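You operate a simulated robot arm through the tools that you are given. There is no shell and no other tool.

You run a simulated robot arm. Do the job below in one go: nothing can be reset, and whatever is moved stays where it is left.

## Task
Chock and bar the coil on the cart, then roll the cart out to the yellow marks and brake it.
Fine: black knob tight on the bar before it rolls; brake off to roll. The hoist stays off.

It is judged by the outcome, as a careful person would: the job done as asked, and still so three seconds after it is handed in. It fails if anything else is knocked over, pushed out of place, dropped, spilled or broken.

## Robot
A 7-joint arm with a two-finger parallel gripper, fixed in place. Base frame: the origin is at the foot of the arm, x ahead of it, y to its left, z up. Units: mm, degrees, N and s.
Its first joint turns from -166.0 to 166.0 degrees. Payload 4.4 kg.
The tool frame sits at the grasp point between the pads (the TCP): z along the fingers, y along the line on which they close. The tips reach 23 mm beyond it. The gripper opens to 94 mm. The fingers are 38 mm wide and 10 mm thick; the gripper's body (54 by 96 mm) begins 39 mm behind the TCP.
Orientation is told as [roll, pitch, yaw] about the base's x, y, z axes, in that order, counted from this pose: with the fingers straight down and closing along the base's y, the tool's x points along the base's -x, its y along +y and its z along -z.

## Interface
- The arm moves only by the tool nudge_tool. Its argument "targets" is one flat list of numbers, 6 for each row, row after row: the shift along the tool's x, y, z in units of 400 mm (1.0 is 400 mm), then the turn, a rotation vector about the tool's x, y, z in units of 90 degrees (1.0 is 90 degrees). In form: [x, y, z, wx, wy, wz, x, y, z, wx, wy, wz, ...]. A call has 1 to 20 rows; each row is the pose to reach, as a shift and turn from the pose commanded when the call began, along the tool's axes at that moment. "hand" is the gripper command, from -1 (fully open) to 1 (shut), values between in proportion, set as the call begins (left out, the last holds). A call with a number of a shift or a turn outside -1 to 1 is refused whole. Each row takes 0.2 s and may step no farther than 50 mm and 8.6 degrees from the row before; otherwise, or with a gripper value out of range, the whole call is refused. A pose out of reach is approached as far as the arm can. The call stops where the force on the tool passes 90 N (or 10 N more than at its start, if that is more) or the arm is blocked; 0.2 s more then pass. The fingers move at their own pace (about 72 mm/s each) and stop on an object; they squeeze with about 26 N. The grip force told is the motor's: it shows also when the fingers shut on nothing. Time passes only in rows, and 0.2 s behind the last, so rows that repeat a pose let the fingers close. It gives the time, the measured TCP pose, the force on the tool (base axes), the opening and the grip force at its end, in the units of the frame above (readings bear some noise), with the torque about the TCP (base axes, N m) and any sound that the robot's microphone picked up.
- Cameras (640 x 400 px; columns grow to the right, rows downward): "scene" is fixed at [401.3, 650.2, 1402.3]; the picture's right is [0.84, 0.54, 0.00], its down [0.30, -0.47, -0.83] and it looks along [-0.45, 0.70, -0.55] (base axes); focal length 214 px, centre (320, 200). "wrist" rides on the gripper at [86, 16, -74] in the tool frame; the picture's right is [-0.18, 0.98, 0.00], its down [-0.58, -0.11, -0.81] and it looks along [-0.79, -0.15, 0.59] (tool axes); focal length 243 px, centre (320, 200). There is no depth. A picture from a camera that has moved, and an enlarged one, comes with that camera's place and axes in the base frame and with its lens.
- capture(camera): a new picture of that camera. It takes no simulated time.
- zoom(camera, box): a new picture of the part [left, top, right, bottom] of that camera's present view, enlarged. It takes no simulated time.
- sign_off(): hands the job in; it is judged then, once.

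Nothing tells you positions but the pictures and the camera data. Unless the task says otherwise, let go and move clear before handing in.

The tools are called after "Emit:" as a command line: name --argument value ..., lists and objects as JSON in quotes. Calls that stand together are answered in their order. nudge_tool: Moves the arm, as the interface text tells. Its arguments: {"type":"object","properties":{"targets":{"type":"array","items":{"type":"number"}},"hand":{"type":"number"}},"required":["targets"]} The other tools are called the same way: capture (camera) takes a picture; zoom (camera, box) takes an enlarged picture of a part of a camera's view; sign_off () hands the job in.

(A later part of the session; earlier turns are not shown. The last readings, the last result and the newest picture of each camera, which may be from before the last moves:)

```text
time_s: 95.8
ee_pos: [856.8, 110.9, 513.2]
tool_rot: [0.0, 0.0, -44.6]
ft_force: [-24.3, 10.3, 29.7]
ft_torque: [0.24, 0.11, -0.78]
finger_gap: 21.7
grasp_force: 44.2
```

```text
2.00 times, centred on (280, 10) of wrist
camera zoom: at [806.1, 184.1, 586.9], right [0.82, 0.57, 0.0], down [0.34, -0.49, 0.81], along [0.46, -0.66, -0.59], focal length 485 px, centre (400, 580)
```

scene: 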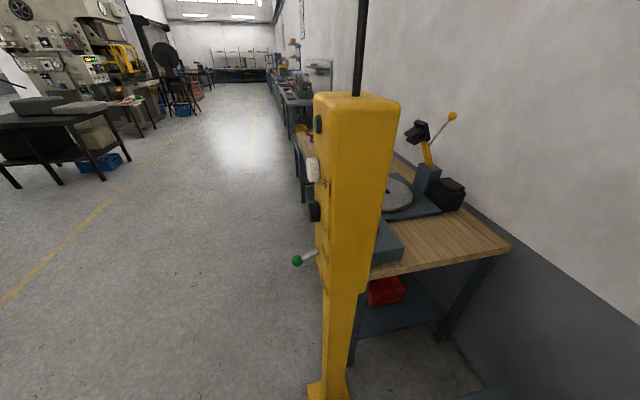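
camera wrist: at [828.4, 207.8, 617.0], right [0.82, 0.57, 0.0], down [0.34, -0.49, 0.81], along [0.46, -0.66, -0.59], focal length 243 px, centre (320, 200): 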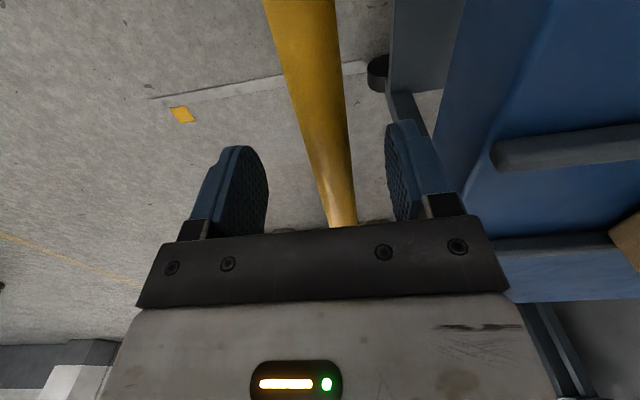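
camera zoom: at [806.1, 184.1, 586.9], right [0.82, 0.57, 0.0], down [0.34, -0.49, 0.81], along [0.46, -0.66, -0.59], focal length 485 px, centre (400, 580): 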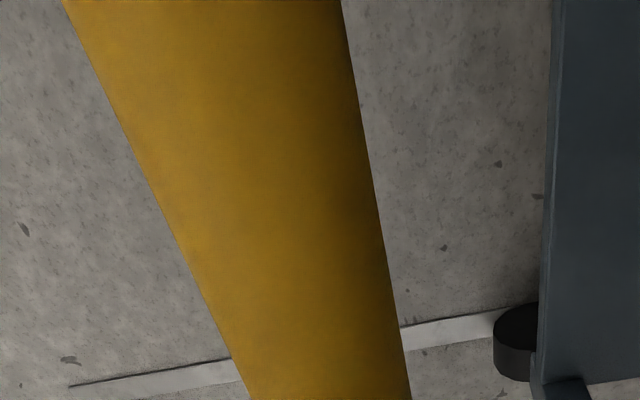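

Emit:
zoom --camera "wrist" --box '[140, 85, 268, 165]'

Emit:
zoom --camera "wrist" --box '[330, 40, 458, 120]'

```text
5.00 times, centred on (204, 125) of wrist
camera zoom: at [806.1, 184.1, 586.9], right [0.82, 0.57, 0.0], down [0.34, -0.49, 0.81], along [0.46, -0.66, -0.59], focal length 1213 px, centre (900, 575)
```

zoom: 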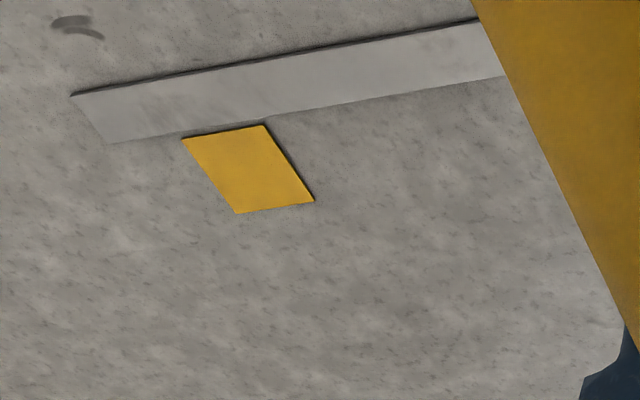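

```text
5.00 times, centred on (394, 80) of wrist
camera zoom: at [806.1, 184.1, 586.9], right [0.82, 0.57, 0.0], down [0.34, -0.49, 0.81], along [0.46, -0.66, -0.59], focal length 1213 px, centre (-50, 800)
```

zoom: 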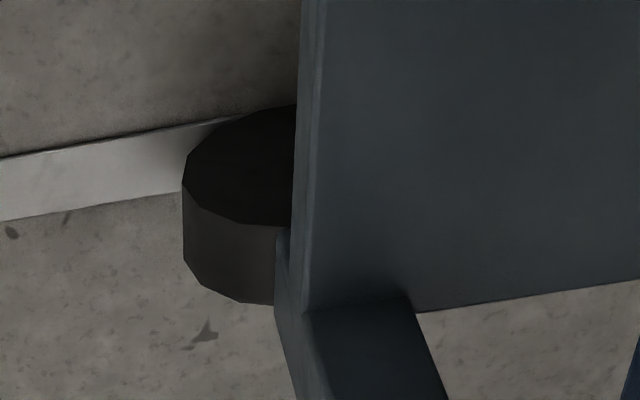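

The wheel's axle is about 114 mm behind the handle, and the mark spans u = 236–286 with its centre at 261. About 534 mm remain to bring the wheel to the mark. I'll roll 340 mm now with soft start and stop.

Emit:
nudge_tool --targets '[0, -0.0125, -0.002, 0, 0, 0, 0, -0.0375, -0.002, 0, 0, 0, 0, -0.075, -0.002, 0, 0, 0, 0, -0.125, -0.002, 0, 0, 0, 0, -0.175, -0.002, 0, 0, 0, 0, -0.225, -0.002, 0, 0, 0, 0, -0.275, -0.002, 0, 0, 0, 0, -0.325, -0.002, 0, 0, 0, 0, -0.375, -0.002, 0, 0, 0, 0, -0.425, -0.002, 0, 0, 0, 0, -0.475, -0.002, 0, 0, 0, 0, -0.525, -0.002, 0, 0, 0, 0, -0.575, -0.002, 0, 0, 0, 0, -0.625, -0.002, 0, 0, 0, 0, -0.675, -0.002, 0, 0, 0, 0, -0.725, -0.002, 0, 0, 0, 0, -0.775, -0.002, 0, 0, 0, 0, -0.8125, -0.002, 0, 0, 0, 0, -0.8375, -0.002, 0, 0, 0, 0, -0.85, -0.002, 0, 0, 0]'

Emit:
zoom --camera "wrist" --box '[0, 0, 640, 10]'

Emit:
capture --camera "wrist"

```text
time_s: 100.0
ee_pos: [619.0, -130.8, 514.4]
tool_rot: [0.0, 0.0, -44.7]
ft_force: [-14.8, 7.6, 15.7]
ft_torque: [-0.31, -0.39, -0.1]
finger_gap: 21.7
grasp_force: 45.2
```

```text
1.00 times, centred on (320, 5) of wrist (not enlarged: the box is as wide or as high as the picture)
camera zoom: at [568.1, -57.1, 589.4], right [0.82, 0.57, 0.0], down [0.34, -0.49, 0.81], along [0.46, -0.66, -0.59], focal length 243 px, centre (320, 395)
```

zoom: 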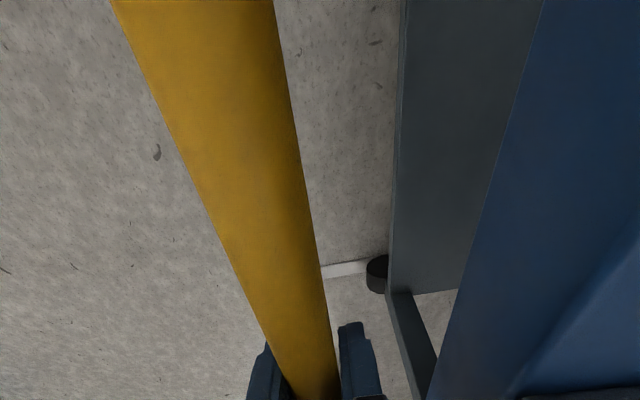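

```text
taken
camera wrist: at [568.1, -57.1, 589.4], right [0.82, 0.57, 0.0], down [0.34, -0.49, 0.81], along [0.46, -0.66, -0.59], focal length 243 px, centre (320, 200)
```

wrist: 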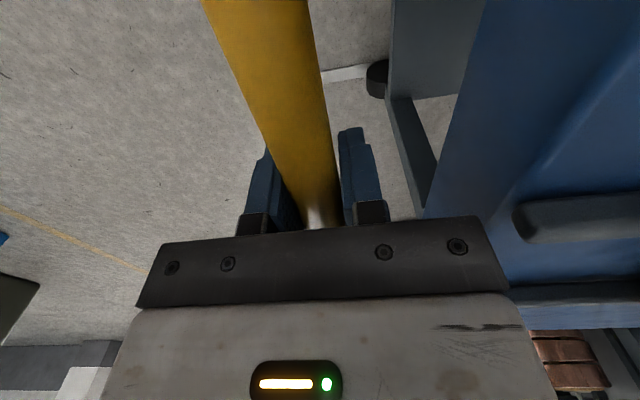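

The cart has rolled 340 mm smoothly and straight. I'll go another 150 mm and then check the wheel against the mark.

Emit:
nudge_tool --targets '[0, -0.0125, 0, 0, 0, 0, 0, -0.0375, 0, 0, 0, 0, 0, -0.075, 0, 0, 0, 0, 0, -0.12, 0, 0, 0, 0, 0, -0.165, 0, 0, 0, 0, 0, -0.21, 0, 0, 0, 0, 0, -0.255, 0, 0, 0, 0, 0, -0.3, 0, 0, 0, 0, 0, -0.335, 0, 0, 0, 0, 0, -0.36, 0, 0, 0, 0, 0, -0.375, 0, 0, 0, 0]'

Emit:
zoom --camera "wrist" --box '[0, 0, 640, 10]'

Emit:
zoom --camera "wrist" --box '[320, 30, 480, 130]'

```text
time_s: 101.8
ee_pos: [539.5, -213.2, 514.9]
tool_rot: [0.1, -0.2, -44.6]
ft_force: [22.3, 40.8, -8.9]
ft_torque: [-0.58, 0.12, -1.49]
finger_gap: 21.8
grasp_force: 45.4
stopped in row 8: the force on the tool passed its limit at 99 N (the readings are from after the stop); the commanded pose is now the measured one
```

```text
1.00 times, centred on (320, 5) of wrist (not enlarged: the box is as wide or as high as the picture)
camera zoom: at [488.8, -139.4, 586.8], right [0.82, 0.57, 0.0], down [0.34, -0.48, 0.81], along [0.46, -0.66, -0.59], focal length 243 px, centre (320, 395)
```

zoom: 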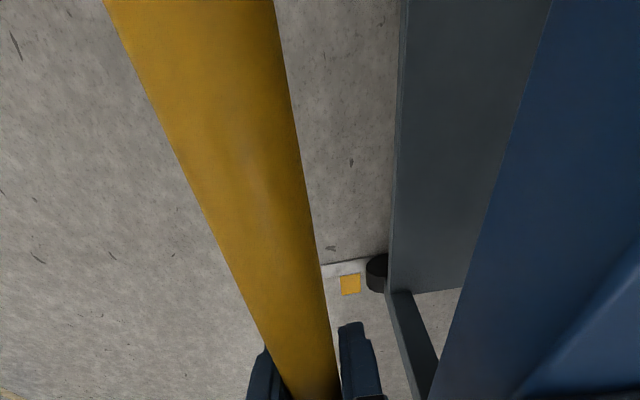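

```text
4.00 times, centred on (400, 80) of wrist
camera zoom: at [488.8, -139.4, 586.8], right [0.82, 0.57, 0.0], down [0.34, -0.48, 0.81], along [0.46, -0.66, -0.59], focal length 970 px, centre (0, 680)
```

zoom: 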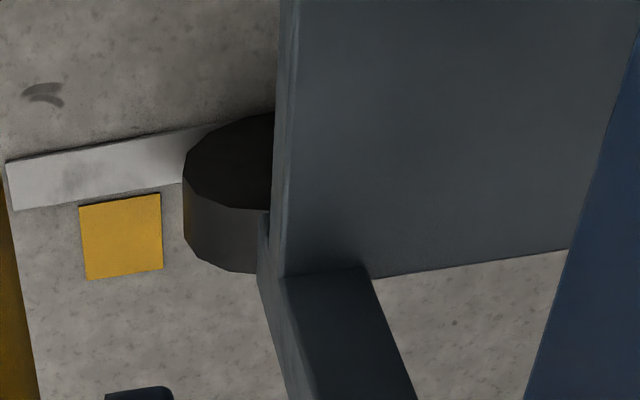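

The pull stopped abruptly about 75 mm short of my target, with resistance along the track. I'll try a gentle pull to see whether it's a real stop or only a force spike.

Emit:
nudge_tool --targets '[0, -0.004, 0, 0, 0, 0, 0, -0.008, 0, 0, 0, 0, 0, -0.0125, 0, 0, 0, 0]'

Emit:
zoom --camera "wrist" --box '[320, 30, 480, 130]'

```text
time_s: 102.2
ee_pos: [539.5, -213.1, 515.3]
tool_rot: [0.2, -0.2, -44.4]
ft_force: [15.4, 26.9, -10.5]
ft_torque: [-0.32, 0.17, -1.89]
finger_gap: 22.0
grasp_force: 45.1
stopped in row 1: the force on the tool passed its limit at 96 N (the readings are from after the stop); the commanded pose is now the measured one
```

```text
4.00 times, centred on (400, 80) of wrist
camera zoom: at [488.7, -139.5, 586.8], right [0.82, 0.57, 0.0], down [0.34, -0.48, 0.81], along [0.46, -0.66, -0.59], focal length 970 px, centre (0, 680)
```

zoom: 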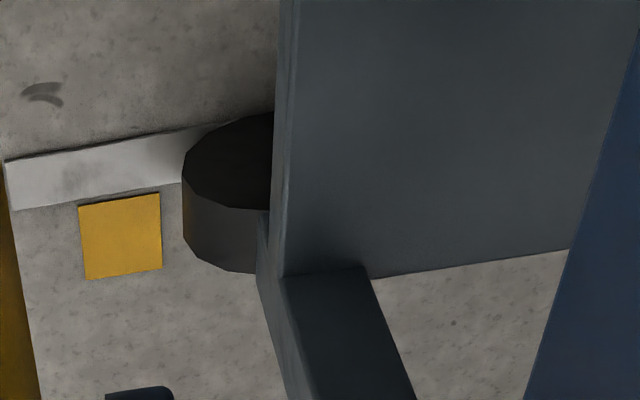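

It's a firm stop: a further 1.6 mm gives almost 100 N, after about 510 mm of travel. I'll let go of the handle, rise, and look down to see how the cart stands relative to the marks.

Emit:
nudge_tool --targets '[0, 0.002, 0, 0, 0, 0, 0, 0.002, 0, 0, 0, 0, 0, 0.002, 0, 0, 0, 0]' --hand -0.5

Emit:
nudge_tool --targets '[0, 0, -0.1, 0, 0, 0, 0, 0, -0.2, 0, 0, 0, 0, 0, -0.3, 0, 0, 0, 0, 0, -0.4, 0, 0, 0, 0, 0, -0.5, 0, 0, 0, 0, 0, -0.6, 0, 0, 0, 0, 0, -0.7, 0, 0, 0]'

Emit:
zoom --camera "wrist" --box '[0, 0, 640, 10]'

Emit:
capture --camera "wrist"

```text
time_s: 103.0
ee_pos: [539.5, -213.8, 514.6]
tool_rot: [0.0, -0.3, -44.4]
ft_force: [-0.5, -0.5, 0.4]
ft_torque: [0.0, -0.03, 0.0]
finger_gap: 70.7
grasp_force: 0.1
```

```text
time_s: 104.6
ee_pos: [539.0, -212.0, 794.9]
tool_rot: [0.1, -0.3, -44.5]
ft_force: [0.0, 0.2, -0.3]
ft_torque: [-0.02, 0.0, 0.0]
finger_gap: 70.5
grasp_force: 0.0
```

```text
1.00 times, centred on (320, 5) of wrist (not enlarged: the box is as wide or as high as the picture)
camera zoom: at [486.9, -138.0, 868.5], right [0.82, 0.57, 0.0], down [0.34, -0.48, 0.81], along [0.46, -0.66, -0.59], focal length 243 px, centre (320, 395)
```

zoom: 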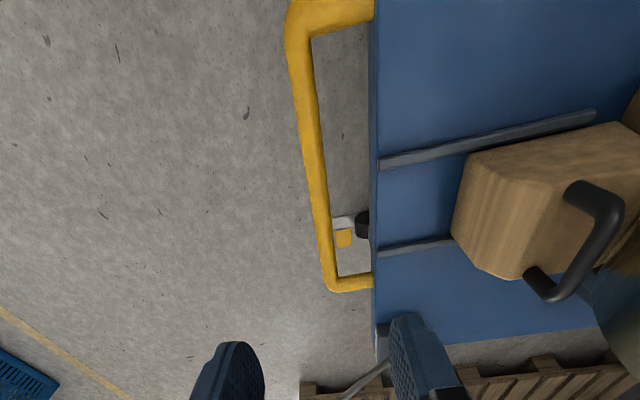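

```text
taken
camera wrist: at [486.9, -138.0, 868.5], right [0.82, 0.57, 0.0], down [0.34, -0.48, 0.81], along [0.46, -0.66, -0.59], focal length 243 px, centre (320, 200)
```

wrist: 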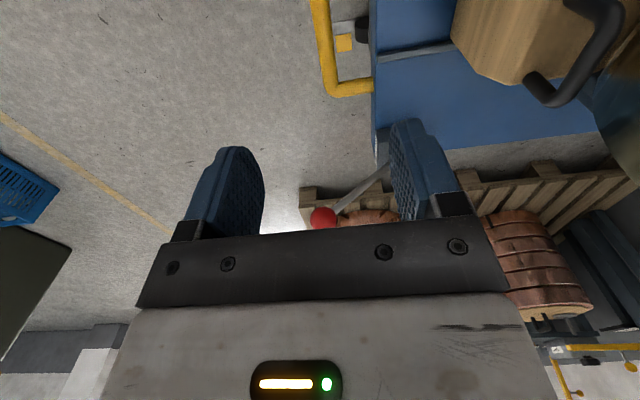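

The cart's front edge now stands right at the marks' inner edge, with the wheels just behind. The mark is visible inside the handle's frame. Before judging that, I want to see what stopped it, so I'll back off for a wider look at the whole cart.

Emit:
nudge_tool --targets '[0.0334, -0.0057, -0.0328, -0.0182, -0.039, -0.0678, 0.0669, -0.0114, -0.0656, -0.0364, -0.0779, -0.1356, 0.1003, -0.0171, -0.0984, -0.0545, -0.1169, -0.2034, 0.1338, -0.0228, -0.1313, -0.0727, -0.1559, -0.2712, 0.1672, -0.0284, -0.1641, -0.0909, -0.1948, -0.3389, 0.2006, -0.0341, -0.1969, -0.1091, -0.2338, -0.4067, 0.2341, -0.0398, -0.2297, -0.1272, -0.2727, -0.4745, 0.2675, -0.0455, -0.2625, -0.1454, -0.3117, -0.5423]'

Emit:
capture --camera "wrist"

Emit:
zoom --camera "wrist" --box '[0, 0, 640, 10]'

```text
time_s: 106.4
ee_pos: [447.3, -150.9, 898.6]
tool_rot: [-0.3, -30.3, 5.7]
ft_force: [0.0, 0.2, -0.6]
ft_torque: [0.0, 0.0, 0.01]
finger_gap: 70.6
grasp_force: 0.0
```

```text
taken
camera wrist: at [334.1, -144.9, 917.9], right [0.06, 0.99, 0.09], down [0.11, -0.1, 0.99], along [0.99, -0.05, -0.11], focal length 243 px, centre (320, 200)
```

wrist: 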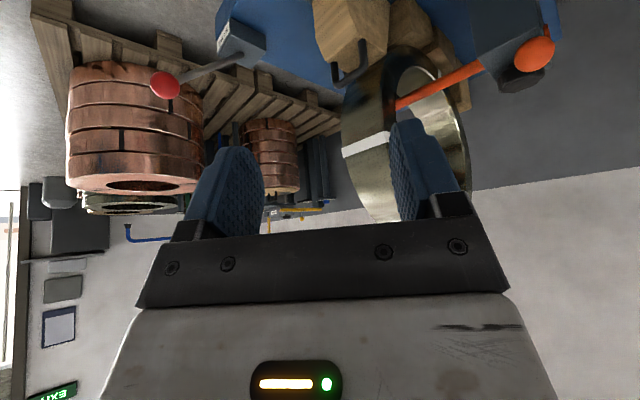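

```text
1.00 times, centred on (320, 5) of wrist (not enlarged: the box is as wide or as high as the picture)
camera zoom: at [334.1, -144.9, 917.9], right [0.06, 0.99, 0.09], down [0.11, -0.1, 0.99], along [0.99, -0.05, -0.11], focal length 243 px, centre (320, 395)
```

zoom: 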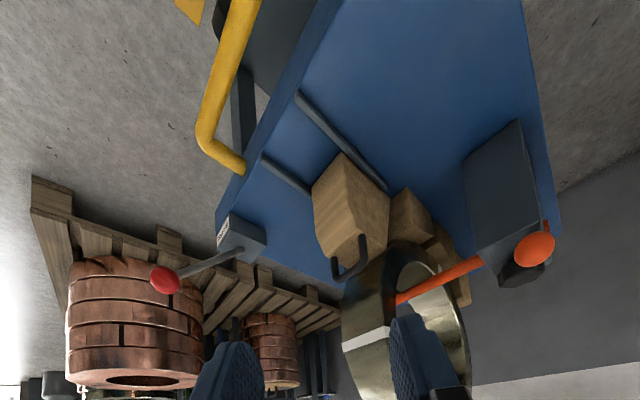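

The cart, coil, bar and chock all look sound, and nothing is touching the cart. I'll tilt down to check the left wheel and left mark for the stop.

Emit:
nudge_tool --targets '[0, 0, 0, 0, 0.085, 0, 0, 0, 0, 0, 0.17, 0, 0, 0, 0, 0, 0.255, 0, 0, 0, 0, 0, 0.335, 0]'

Emit:
zoom --camera "wrist" --box '[0, 0, 640, 10]'

Emit:
zoom --camera "wrist" --box '[160, 0, 480, 10]'

```text
time_s: 107.4
ee_pos: [449.7, -150.3, 897.6]
tool_rot: [-0.1, 0.2, 5.6]
ft_force: [0.6, 1.1, 0.6]
ft_torque: [0.01, -0.02, 0.01]
finger_gap: 70.5
grasp_force: 0.0
```

```text
1.00 times, centred on (320, 5) of wrist (not enlarged: the box is as wide or as high as the picture)
camera zoom: at [361.0, -141.8, 971.9], right [0.09, 1.0, 0.0], down [0.59, -0.05, 0.81], along [0.8, -0.07, -0.59], focal length 243 px, centre (320, 395)
```

zoom: 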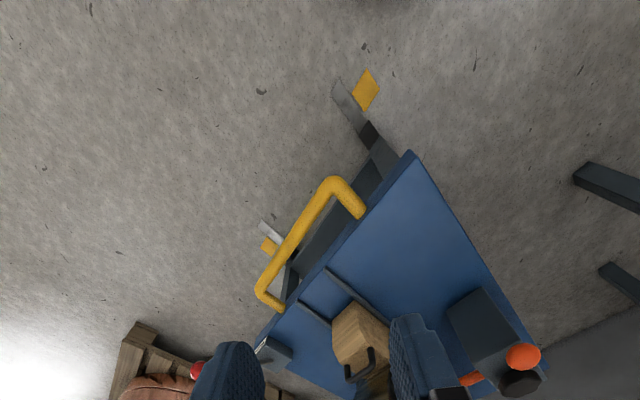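

```text
2.00 times, centred on (320, 5) of wrist
camera zoom: at [361.0, -141.8, 971.9], right [0.09, 1.0, 0.0], down [0.59, -0.05, 0.81], along [0.8, -0.07, -0.59], focal length 485 px, centre (320, 590)
```

zoom: 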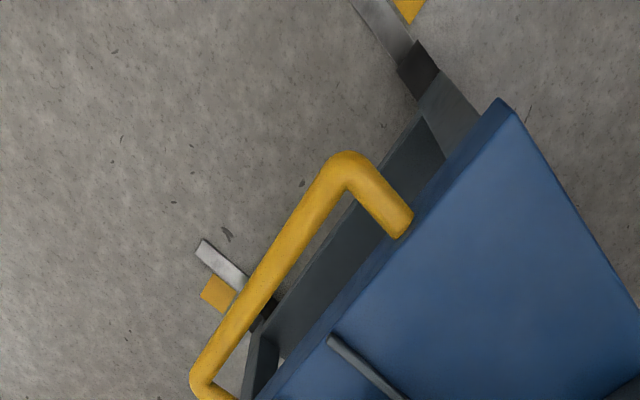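

From above, both wheels sit about 60 mm behind the mark centres, and the deck's front edge is level with the marks' inner edge. I'll go round to the left to see the rear of the cart and make sure nothing is holding it.

Emit:
nudge_tool --targets '[-0.0545, 0.0905, -0.0118, 0, 0, 0.0263, -0.1091, 0.1811, -0.0236, 0, 0, 0.0525, -0.1636, 0.2716, -0.0355, 0, 0, 0.0788, -0.2182, 0.3622, -0.0473, 0, 0, 0.1051, -0.2727, 0.4527, -0.0591, 0, 0, 0.1314, -0.3273, 0.5433, -0.0709, 0, 0, 0.1576, -0.3818, 0.6338, -0.0827, 0, 0, 0.1839, -0.4364, 0.7244, -0.0945, 0, 0, 0.2102, -0.4909, 0.8149, -0.1064, 0, 0, 0.2365, -0.5455, 0.9055, -0.1182, 0, 0, 0.2627, -0.6, 0.996, -0.13, 0, 0, 0.289]'

Emit:
capture --camera "wrist"

Emit:
zoom --camera "wrist" --box '[0, 0, 640, 10]'

```text
time_s: 109.8
ee_pos: [647.7, 270.1, 948.5]
tool_rot: [0.0, -0.1, -20.5]
ft_force: [0.0, -0.2, -0.4]
ft_torque: [-0.01, 0.01, 0.0]
finger_gap: 70.6
grasp_force: 0.0
```

```text
taken
camera wrist: at [571.9, 315.8, 1021.7], right [0.52, 0.86, 0.0], down [0.51, -0.3, 0.81], along [0.69, -0.42, -0.59], focal length 243 px, centre (320, 200)
```

wrist: 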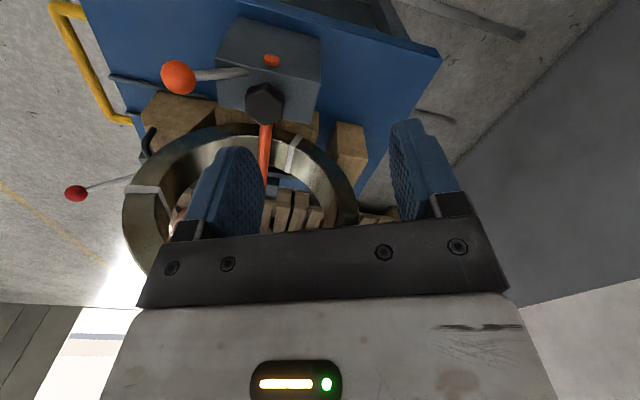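

```text
1.00 times, centred on (320, 5) of wrist (not enlarged: the box is as wide or as high as the picture)
camera zoom: at [571.9, 315.8, 1021.7], right [0.52, 0.86, 0.0], down [0.51, -0.3, 0.81], along [0.69, -0.42, -0.59], focal length 243 px, centre (320, 395)
```

zoom: 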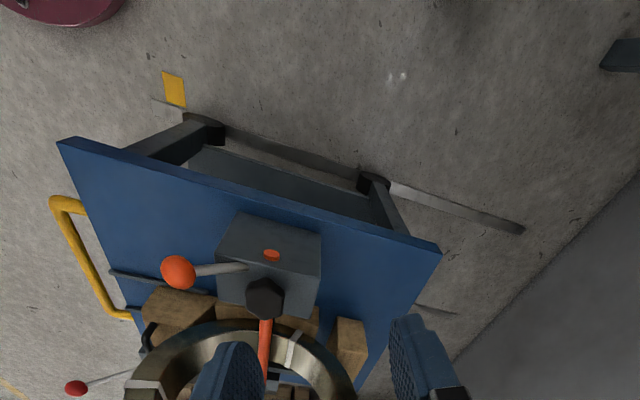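

The view from the left shows nothing obstructing the cart. It's at its end of travel of 500 mm (the rear wheels now stand where the front ones began), with the front edge at the yellow marks. I'll return to the front side to set the brake again.

Emit:
nudge_tool --targets '[0.0078, -0.099, 0.0034, 0, 0, -0.0289, 0.0155, -0.198, 0.0068, 0, 0, -0.0578, 0.0233, -0.297, 0.0102, 0, 0, -0.0867, 0.031, -0.396, 0.0136, 0, 0, -0.1156, 0.0388, -0.495, 0.017, 0, 0, -0.1445, 0.0465, -0.594, 0.0204, 0, 0, -0.1734, 0.0543, -0.693, 0.0238, 0, 0, -0.2023, 0.062, -0.792, 0.0272, 0, 0, -0.2312, 0.0698, -0.891, 0.0306, 0, 0, -0.2601, 0.0775, -0.99, 0.034, 0, 0, -0.289]'

```text
time_s: 112.0
ee_pos: [482.6, -89.9, 937.3]
tool_rot: [-0.1, 0.0, 5.7]
ft_force: [0.3, -0.7, -0.5]
ft_torque: [-0.02, 0.02, -0.02]
finger_gap: 70.6
grasp_force: 0.0
```

Emit:
nudge_tool --targets '[-0.0439, -0.0916, 0.0428, 0, 0, -0.0551, -0.0878, -0.1833, 0.0856, 0, 0, -0.1103, -0.1316, -0.2749, 0.1284, 0, 0, -0.1654, -0.1755, -0.3665, 0.1713, 0, 0, -0.2205, -0.2194, -0.4581, 0.2141, 0, 0, -0.2756, -0.2633, -0.5498, 0.2569, 0, 0, -0.3308, -0.3071, -0.6414, 0.2997, 0, 0, -0.3859, -0.351, -0.733, 0.3425, 0, 0, -0.441]'

Emit:
capture --camera "wrist"

Emit:
zoom --camera "wrist" --box '[0, 0, 640, 100]'

```text
time_s: 113.8
ee_pos: [653.1, -370.6, 802.8]
tool_rot: [-0.2, 0.0, 45.5]
ft_force: [-0.2, -0.2, 0.3]
ft_torque: [-0.01, 0.0, -0.01]
finger_gap: 70.4
grasp_force: 0.1
```

```text
taken
camera wrist: at [579.7, -418.8, 875.3], right [-0.57, 0.82, 0.0], down [0.48, 0.34, 0.81], along [0.66, 0.46, -0.59], focal length 243 px, centre (320, 200)
```

wrist: 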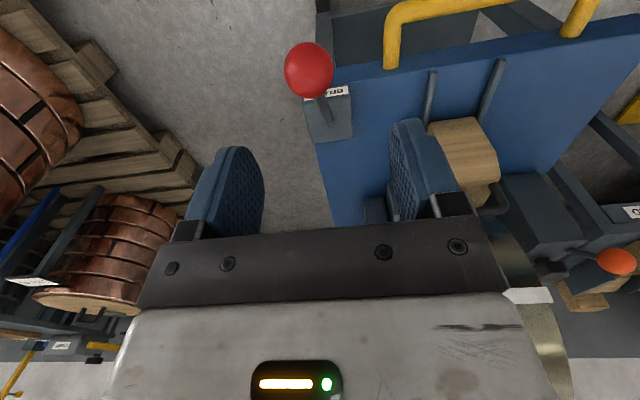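

```text
1.00 times, centred on (320, 50) of wrist (not enlarged: the box is as wide or as high as the picture)
camera zoom: at [579.7, -418.8, 875.3], right [-0.57, 0.82, 0.0], down [0.48, 0.34, 0.81], along [0.66, 0.46, -0.59], focal length 243 px, centre (320, 350)
```

zoom: 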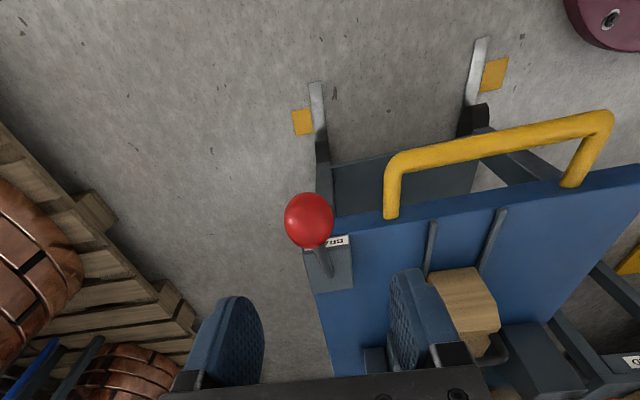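

This view shows the cart's front edge level with the inner edges of both yellow marks, as wanted. The brake ball is at about (197, -731, 688) on the track axes, just below me. I'll lower the fingers around it.

Emit:
nudge_tool --targets '[-0.0025, -0.008, 0.06, 0, 0, 0, -0.005, -0.015, 0.12, 0, 0, 0, -0.005, -0.015, 0.19, 0, 0, 0]'

Emit:
capture --camera "wrist"

```text
time_s: 114.6
ee_pos: [656.8, -373.0, 724.6]
tool_rot: [-0.3, 0.0, 45.3]
ft_force: [-0.4, -0.2, -0.4]
ft_torque: [-0.02, 0.02, 0.01]
finger_gap: 70.7
grasp_force: 0.1
```

```text
taken
camera wrist: at [585.0, -421.5, 797.7], right [-0.57, 0.82, 0.0], down [0.48, 0.34, 0.81], along [0.66, 0.46, -0.59], focal length 243 px, centre (320, 200)
```

wrist: 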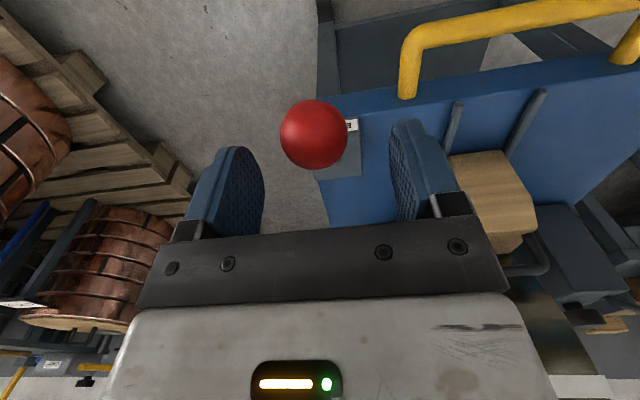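

Emit:
nudge_tool --targets '[0, -0.004, 0.045, 0, 0, 0, 0, -0.0075, 0.088, 0, 0, 0]'

Emit:
nudge_tool --targets '[0, 0, 0, 0, 0, 0, 0, 0, 0, 0, 0, 0, 0, 0, 0, 0, 0, 0]' --hand 1

Emit:
zoom --camera "wrist" --box '[0, 0, 640, 100]'

```text
time_s: 115.2
ee_pos: [658.6, -377.2, 689.4]
tool_rot: [-0.1, 0.0, 45.4]
ft_force: [-0.3, -1.1, -0.3]
ft_torque: [0.01, 0.04, -0.01]
finger_gap: 70.7
grasp_force: 0.1
```

```text
time_s: 116.0
ee_pos: [658.7, -376.1, 688.9]
tool_rot: [-0.1, 0.1, 45.3]
ft_force: [-5.7, 3.9, 1.7]
ft_torque: [-0.02, 0.02, 0.01]
finger_gap: 36.8
grasp_force: 44.9
```

```text
1.00 times, centred on (320, 50) of wrist (not enlarged: the box is as wide or as high as the picture)
camera zoom: at [586.7, -424.7, 761.8], right [-0.57, 0.82, 0.0], down [0.49, 0.34, 0.81], along [0.66, 0.46, -0.59], focal length 243 px, centre (320, 350)
```

zoom: 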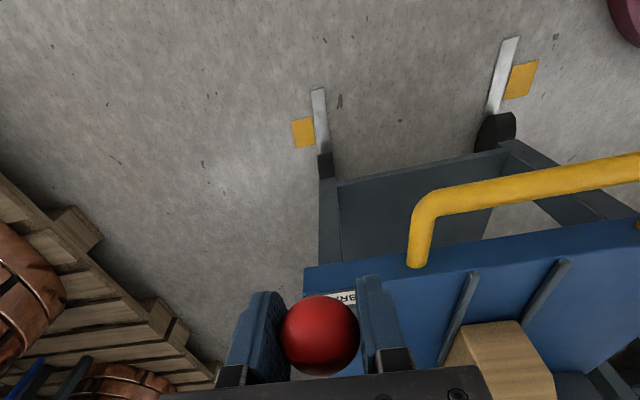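

I have the ball. I'll raise the lever along its arc with a slight pull along the lever, so that the cart stays against its stop rather than being pushed back. I'll watch the force along the track.

Emit:
nudge_tool --targets '[-0.0075, 0, -0.0188, 0, 0, 0, -0.0173, 0, -0.035, 0, 0, 0, -0.0308, 0, -0.0485, 0, 0, 0, -0.045, 0, -0.0613, 0, 0, 0]'

Emit:
zoom --camera "wrist" --box '[0, 0, 640, 100]'

```text
time_s: 117.0
ee_pos: [670.9, -364.1, 715.7]
tool_rot: [-0.3, 0.0, 45.3]
ft_force: [14.6, -21.7, -7.9]
ft_torque: [-1.01, 0.91, -0.09]
finger_gap: 37.2
grasp_force: 44.6
```

```text
1.00 times, centred on (320, 50) of wrist (not enlarged: the box is as wide or as high as the picture)
camera zoom: at [598.6, -412.3, 788.5], right [-0.57, 0.82, 0.0], down [0.48, 0.34, 0.81], along [0.66, 0.46, -0.59], focal length 243 px, centre (320, 350)
```

zoom: 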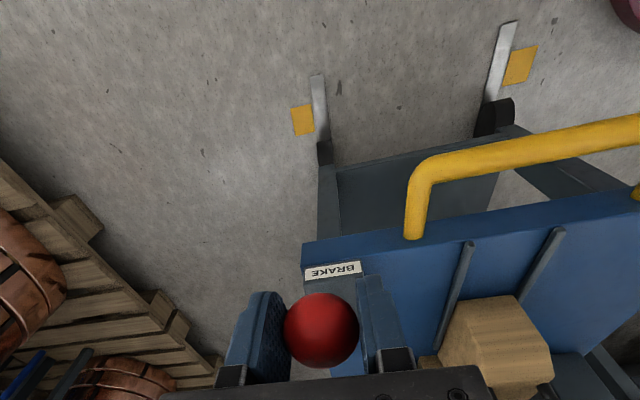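

Emit:
nudge_tool --targets '[-0.015, -0.0025, -0.0115, 0, 0, 0, -0.0298, -0.0025, -0.0223, 0, 0, 0, -0.0458, -0.0025, -0.0323, 0, 0, 0, -0.0615, -0.0025, -0.0415, 0, 0, 0]'

Emit:
zoom --camera "wrist" --box '[0, 0, 640, 100]'

```text
time_s: 118.0
ee_pos: [689.3, -345.8, 729.7]
tool_rot: [-0.1, 0.0, 45.4]
ft_force: [31.6, -29.6, -19.7]
ft_torque: [-0.84, 0.87, -0.04]
finger_gap: 37.1
grasp_force: 45.2
```

```text
1.00 times, centred on (320, 50) of wrist (not enlarged: the box is as wide or as high as the picture)
camera zoom: at [616.4, -394.6, 803.5], right [-0.57, 0.82, 0.0], down [0.48, 0.34, 0.81], along [0.66, 0.46, -0.59], focal length 243 px, centre (320, 350)
```

zoom: 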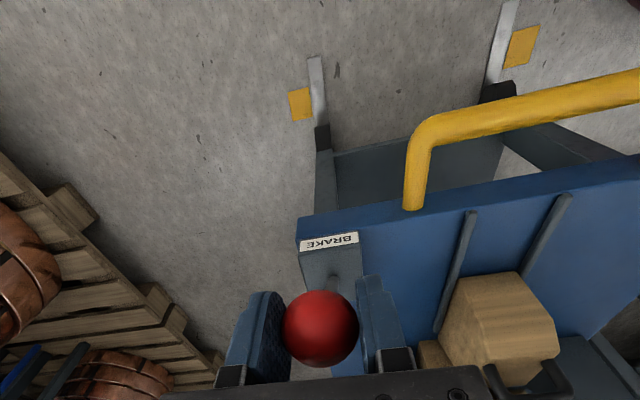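

The wheel-to-mark distance is unchanged (64, now 63 mm), so the cart is holding still. I'll continue raising the lever, with a small sideways trim.

Emit:
nudge_tool --targets '[-0.0168, -0.005, -0.0083, 0, 0, 0, -0.0338, -0.005, -0.0158, 0, 0, 0, -0.0513, -0.005, -0.022, 0, 0, 0, -0.069, -0.005, -0.0278, 0, 0, 0]'

Emit:
zoom --camera "wrist" --box '[0, 0, 640, 100]'

```text
time_s: 119.0
ee_pos: [709.6, -325.7, 741.6]
tool_rot: [0.0, 0.0, 45.4]
ft_force: [-8.1, -6.6, 1.9]
ft_torque: [-0.89, 0.94, -0.02]
finger_gap: 37.3
grasp_force: 45.3
```

```text
1.00 times, centred on (320, 50) of wrist (not enlarged: the box is as wide or as high as the picture)
camera zoom: at [636.5, -375.0, 815.5], right [-0.57, 0.82, 0.0], down [0.49, 0.34, 0.81], along [0.66, 0.46, -0.59], focal length 243 px, centre (320, 350)
```

zoom: 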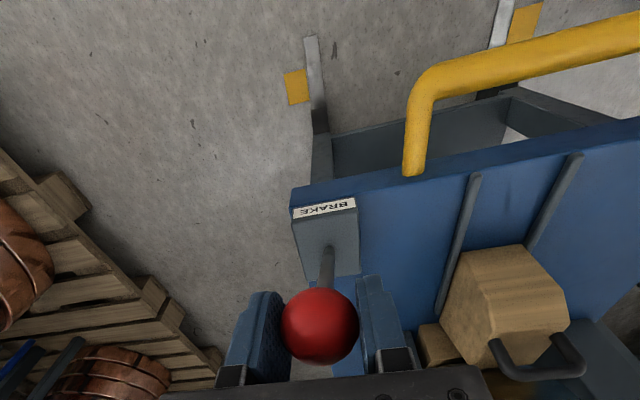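

Emit:
nudge_tool --targets '[-0.018, 0, -0.0045, 0, 0, 0, -0.036, 0, -0.0083, 0, 0, 0, -0.0545, 0, -0.011, 0, 0, 0, -0.073, 0, -0.013, 0, 0, 0]'

Emit:
zoom --camera "wrist" --box '[0, 0, 640, 100]'

```text
time_s: 120.0
ee_pos: [730.0, -305.4, 747.4]
tool_rot: [-0.2, 0.0, 45.3]
ft_force: [-22.2, 8.2, 13.6]
ft_torque: [-0.82, 0.9, -0.02]
finger_gap: 36.8
grasp_force: 44.9
```

```text
1.00 times, centred on (320, 50) of wrist (not enlarged: the box is as wide or as high as the picture)
camera zoom: at [657.4, -354.0, 820.7], right [-0.57, 0.82, 0.0], down [0.49, 0.34, 0.81], along [0.66, 0.46, -0.59], focal length 243 px, centre (320, 350)
```

zoom: 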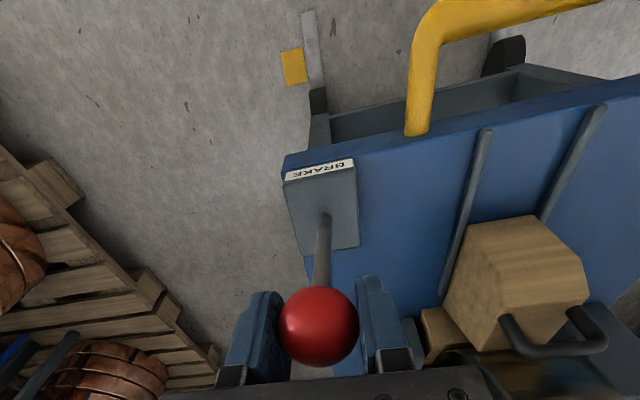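

The lever is almost upright now, and the cart is still in place. I'll bring it the last bit to where it was at the start, slightly past vertical.

Emit:
nudge_tool --targets '[-0.0175, 0, -0.002, 0, 0, 0, -0.035, 0, -0.0025, 0, 0, 0, -0.0525, 0, -0.0015, 0, 0, 0]'

Emit:
zoom --camera "wrist" --box '[0, 0, 640, 100]'

```text
time_s: 120.8
ee_pos: [745.3, -289.3, 747.4]
tool_rot: [-0.3, 0.0, 45.4]
ft_force: [-21.5, 9.2, 21.2]
ft_torque: [-0.71, 0.81, -0.08]
finger_gap: 36.9
grasp_force: 44.7
```

```text
1.00 times, centred on (320, 50) of wrist (not enlarged: the box is as wide or as high as the picture)
camera zoom: at [672.8, -338.5, 819.8], right [-0.57, 0.82, 0.0], down [0.48, 0.34, 0.81], along [0.66, 0.46, -0.59], focal length 243 px, centre (320, 350)
```

zoom: 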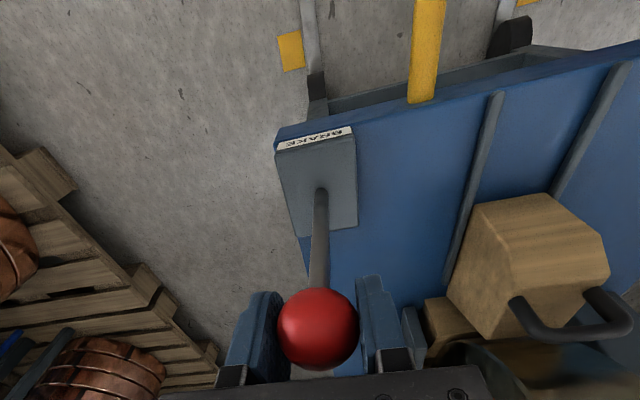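

Emit:
nudge_tool --targets '[-0.01, 0, 0.001, 0, 0, 0, -0.02, 0, 0.002, 0, 0, 0]'

```text
time_s: 121.4
ee_pos: [751.1, -284.2, 744.8]
tool_rot: [-0.1, 0.0, 45.3]
ft_force: [-18.2, 7.2, 13.1]
ft_torque: [-0.84, 0.84, -0.07]
finger_gap: 36.9
grasp_force: 45.4
```

Emit:
nudge_tool --targets '[-0.01, 0, 0.001, 0, 0, 0, -0.02, 0, 0.0025, 0, 0, 0]'

Emit:
zoom --camera "wrist" --box '[0, 0, 640, 100]'

```text
time_s: 122.0
ee_pos: [756.3, -279.8, 742.9]
tool_rot: [0.0, 0.1, 45.3]
ft_force: [-34.8, -12.1, 2.7]
ft_torque: [0.08, -0.15, -0.03]
finger_gap: 37.1
grasp_force: 44.8
```

```text
1.00 times, centred on (320, 50) of wrist (not enlarged: the box is as wide or as high as the picture)
camera zoom: at [682.9, -328.4, 817.1], right [-0.57, 0.82, 0.0], down [0.49, 0.34, 0.81], along [0.66, 0.46, -0.59], focal length 243 px, centre (320, 350)
```

zoom: 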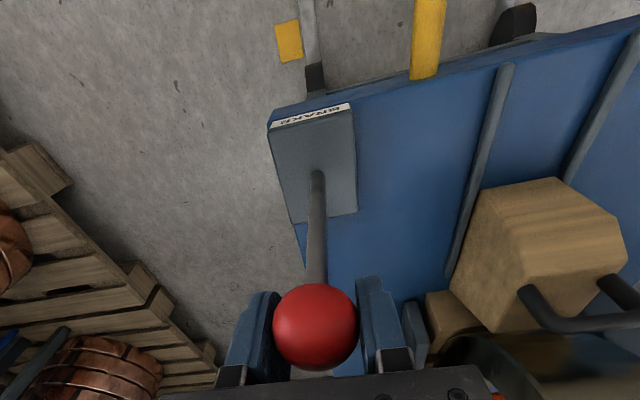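

The lever has reached its stop at the starting position, with a clear 33 N resistance, so the brake is on. I'll ease off, release and rise.

Emit:
nudge_tool --targets '[0.004, 0, 0, 0, 0, 0, 0.004, 0, 0, 0, 0, 0, 0.004, 0, 0, 0, 0, 0]' --hand -0.5

Emit:
nudge_tool --targets '[0, 0, -0.06, 0, 0, 0, 0, 0, -0.14, 0, 0, 0, 0, 0, -0.24, 0, 0, 0, 0, 0, -0.34, 0, 0, 0]'

Emit:
zoom --camera "wrist" --box '[0, 0, 640, 10]'

```text
time_s: 122.8
ee_pos: [755.1, -279.2, 743.7]
tool_rot: [-0.1, 0.1, 45.3]
ft_force: [-1.0, 0.2, -0.3]
ft_torque: [-0.03, -0.02, -0.02]
finger_gap: 70.2
grasp_force: 0.0
```

```text
time_s: 123.8
ee_pos: [754.7, -279.6, 880.7]
tool_rot: [-0.1, 0.1, 45.3]
ft_force: [-1.1, 0.3, -0.3]
ft_torque: [0.02, -0.01, -0.01]
finger_gap: 70.8
grasp_force: 0.0
```

```text
1.00 times, centred on (320, 5) of wrist (not enlarged: the box is as wide or as high as the picture)
camera zoom: at [682.1, -328.5, 954.0], right [-0.57, 0.82, 0.0], down [0.49, 0.34, 0.81], along [0.66, 0.46, -0.59], focal length 243 px, centre (320, 395)
```

zoom: 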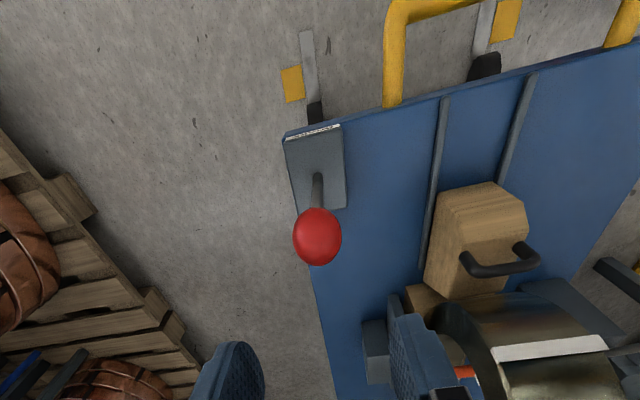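

The lever stands upright again, and the cart's front edge is still level with the marks. I'll move clear in front and do a final check of the chock, coil, bar and knob.

Emit:
nudge_tool --targets '[0.094, 0, -0.044, 0, 0, 0, 0.188, 0, -0.088, 0, 0, 0, 0.281, 0, -0.131, 0, 0, 0, 0.375, 0, -0.175, 0, 0, 0, 0.366, 0.0965, -0.175, 0, 0, 0, 0.357, 0.193, -0.175, 0, 0, 0, 0.349, 0.2895, -0.175, 0, 0, 0, 0.34, 0.386, -0.175, 0, 0, 0, 0.331, 0.4825, -0.175, 0, 0, 0, 0.322, 0.579, -0.175, 0, 0, 0, 0.314, 0.6755, -0.175, 0, 0, 0, 0.305, 0.772, -0.175, 0, 0, 0]'

Emit:
capture --camera "wrist"

Emit:
zoom --camera "wrist" --box '[0, 0, 640, 10]'

```text
time_s: 126.4
ee_pos: [448.0, -149.8, 949.9]
tool_rot: [-0.1, 0.1, 45.3]
ft_force: [0.3, -0.6, 0.2]
ft_torque: [0.0, 0.01, -0.01]
finger_gap: 70.7
grasp_force: 0.0
```

```text
taken
camera wrist: at [375.8, -198.6, 1023.8], right [-0.57, 0.82, 0.0], down [0.49, 0.34, 0.81], along [0.66, 0.46, -0.59], focal length 243 px, centre (320, 200)
```

wrist: 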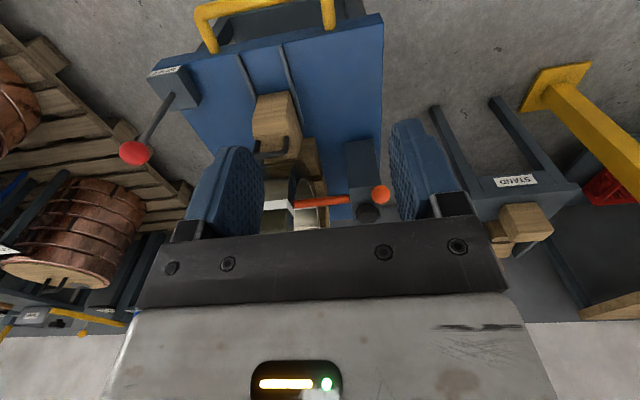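

```text
1.00 times, centred on (320, 5) of wrist (not enlarged: the box is as wide or as high as the picture)
camera zoom: at [375.8, -198.6, 1023.8], right [-0.57, 0.82, 0.0], down [0.49, 0.34, 0.81], along [0.66, 0.46, -0.59], focal length 243 px, centre (320, 395)
```

zoom: 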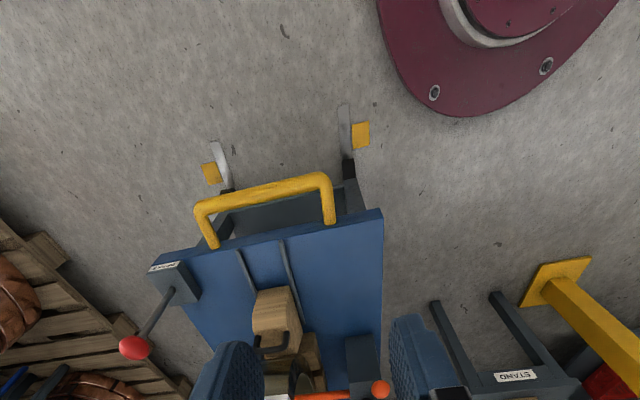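

Emit:
zoom --camera "wrist" --box '[230, 80, 410, 230]'

Emit:
zoom --camera "wrist" --box '[100, 0, 420, 30]'

```text
2.67 times, centred on (320, 155) of wrist
camera zoom: at [375.8, -198.6, 1023.8], right [-0.57, 0.82, 0.0], down [0.49, 0.34, 0.81], along [0.66, 0.46, -0.59], focal length 647 px, centre (320, 320)
```

zoom: 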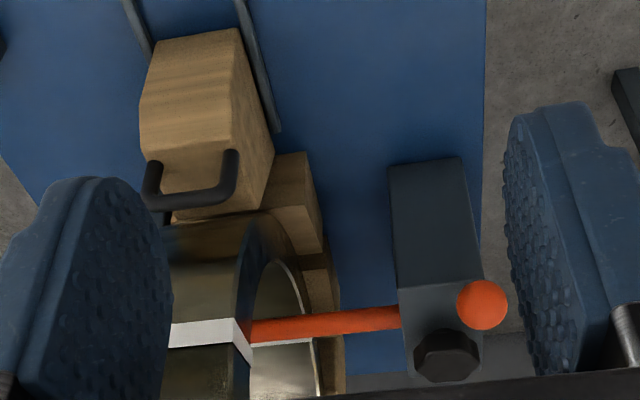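

```text
2.00 times, centred on (260, 15) of wrist
camera zoom: at [375.8, -198.6, 1023.8], right [-0.57, 0.82, 0.0], down [0.49, 0.34, 0.81], along [0.66, 0.46, -0.59], focal length 485 px, centre (440, 570)
```

zoom: 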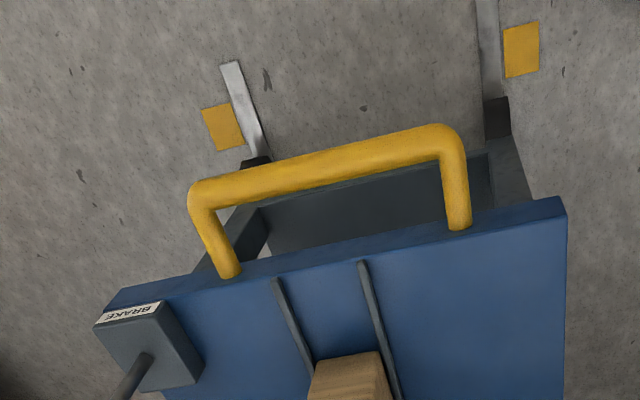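

Emit:
zoom --camera "wrist" --box '[240, 90, 340, 190]'

Emit:
zoom --camera "wrist" --box '[330, 130, 410, 230]'

Emit:
capture --camera "scene"

```text
4.00 times, centred on (290, 140) of wrist
camera zoom: at [375.8, -198.6, 1023.8], right [-0.57, 0.82, 0.0], down [0.49, 0.34, 0.81], along [0.66, 0.46, -0.59], focal length 970 px, centre (440, 440)
```

zoom: 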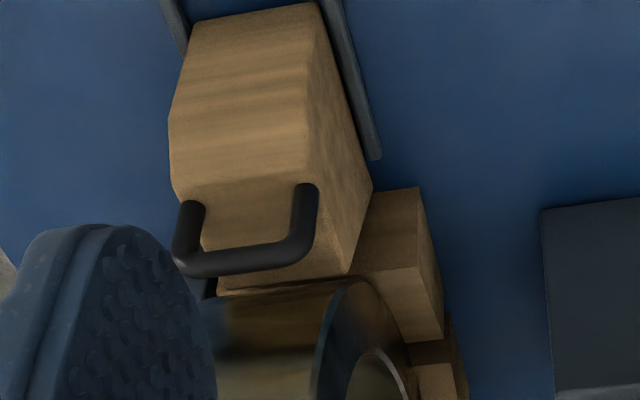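

```text
4.00 times, centred on (370, 180) of wrist
camera zoom: at [375.8, -198.6, 1023.8], right [-0.57, 0.82, 0.0], down [0.49, 0.34, 0.81], along [0.66, 0.46, -0.59], focal length 970 px, centre (120, 280)
```

zoom: 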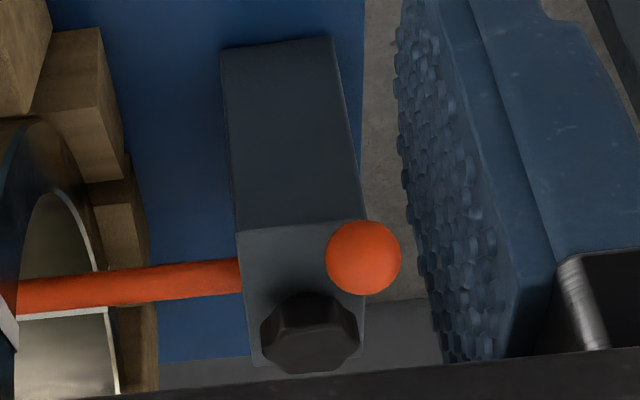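

```text
taken
```

scene: 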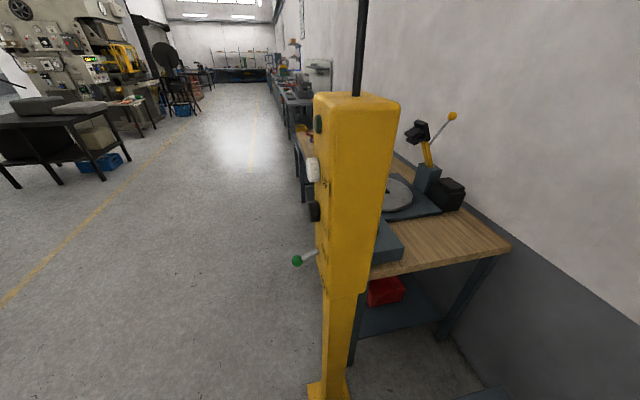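

Everything looks in order and the hoist control is untouched. As a last check I'll confirm the brake holds with a very gentle push on the handle back toward the dock. I'll close the fingers and go down in front of the handle bar.

Emit:
nudge_tool --targets '[0.0153, -0.0382, 0.0893, 0, 0, 0, 0.0306, -0.0764, 0.1786, 0, 0, 0, 0.0459, -0.1146, 0.2679, 0, 0, 0, 0.0611, -0.1529, 0.3571, 0, 0, 0, 0.0764, -0.1911, 0.4464, 0, 0, 0, 0.0917, -0.2293, 0.5357, 0, 0, 0, 0.107, -0.2675, 0.625, 0, 0, 0]' --hand 1

Emit:
zoom --camera "wrist" --box '[0, 0, 640, 100]'

```text
time_s: 128.0
ee_pos: [494.5, -254.5, 697.1]
tool_rot: [-0.2, 0.0, 45.4]
ft_force: [1.3, 0.2, -0.1]
ft_torque: [0.04, 0.01, -0.03]
finger_gap: 0.1
grasp_force: 25.9
```

```text
1.00 times, centred on (320, 50) of wrist (not enlarged: the box is as wide or as high as the picture)
camera zoom: at [422.7, -303.4, 771.6], right [-0.57, 0.82, 0.0], down [0.48, 0.34, 0.81], along [0.66, 0.46, -0.59], focal length 243 px, centre (320, 350)
```

zoom: 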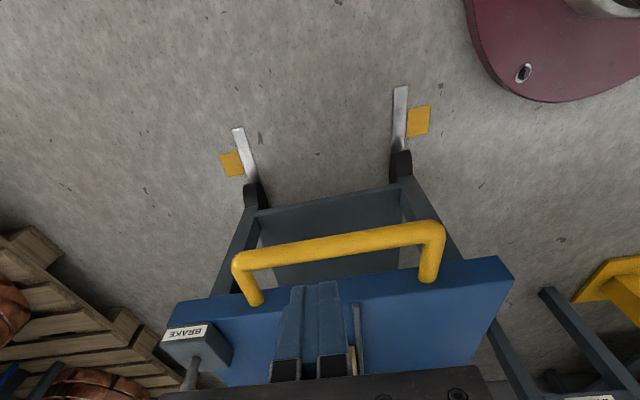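

Emit:
nudge_tool --targets '[0, 0, 0.1, 0, 0, 0, 0, 0, 0.2, 0, 0, 0, 0, 0, 0.3, 0, 0, 0, 0, 0, 0.4, 0, 0, 0, 0, 0, 0.45, 0, 0, 0]'

Emit:
nudge_tool --targets '[-0.02, 0, 0, 0, 0, 0, -0.04, 0, 0, 0, 0, 0, -0.06, 0, 0, 0, 0, 0]'

Emit:
zoom --camera "wrist" --box '[160, 0, 480, 200]'

```text
time_s: 129.2
ee_pos: [498.3, -255.8, 520.1]
tool_rot: [-0.1, 0.0, 45.3]
ft_force: [1.0, -0.2, 0.6]
ft_torque: [-0.03, 0.0, -0.03]
finger_gap: 0.0
grasp_force: 25.5
```

```text
time_s: 130.0
ee_pos: [511.6, -238.5, 520.0]
tool_rot: [-0.1, 0.1, 45.2]
ft_force: [-0.4, -0.2, -0.9]
ft_torque: [-0.01, 0.01, -0.03]
finger_gap: 0.0
grasp_force: 26.0
```

```text
2.00 times, centred on (320, 100) of wrist
camera zoom: at [440.0, -287.7, 593.7], right [-0.57, 0.82, 0.0], down [0.49, 0.34, 0.81], along [0.66, 0.46, -0.59], focal length 485 px, centre (320, 400)
```

zoom: 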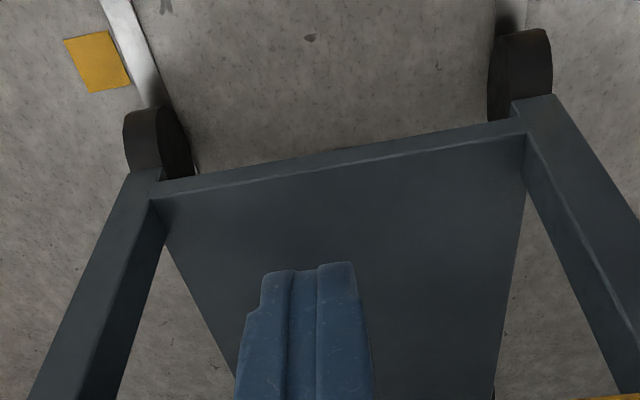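

Emit:
nudge_tool --targets '[-0.006, 0, 0, 0, 0, 0, -0.012, 0, 0, 0, 0, 0, -0.018, 0, 0, 0, 0, 0]'

```text
time_s: 130.8
ee_pos: [517.6, -233.6, 520.9]
tool_rot: [-0.1, 0.0, 45.2]
ft_force: [-6.5, -7.0, 3.2]
ft_torque: [0.06, -0.09, 0.03]
finger_gap: 0.0
grasp_force: 25.8
```

I have contact at about 9 N. One more millimetre will show whether the brake holds.

Emit:
nudge_tool --targets '[-0.0025, 0, 0, 0, 0, 0, -0.0025, 0, 0, 0, 0, 0, -0.0025, 0, 0, 0, 0, 0]'

Emit:
nudge_tool --targets '[-0.0025, 0, 0, 0, 0, 0, -0.0025, 0, 0, 0, 0, 0, -0.0025, 0, 0, 0, 0, 0]'

```text
time_s: 131.6
ee_pos: [517.3, -232.7, 520.0]
tool_rot: [-0.1, 0.0, 45.4]
ft_force: [-17.5, -29.0, -6.0]
ft_torque: [0.03, -0.04, -0.07]
finger_gap: 0.0
grasp_force: 25.8
```

```text
time_s: 132.4
ee_pos: [517.9, -233.6, 520.7]
tool_rot: [0.0, 0.0, 45.1]
ft_force: [-11.2, -22.7, 0.5]
ft_torque: [0.15, -0.07, -0.08]
finger_gap: 0.0
grasp_force: 26.0
stopped in row 3: the force on the tool passed its limit at 93 N (the readings are from after the stop); the commanded pose is now the measured one
```

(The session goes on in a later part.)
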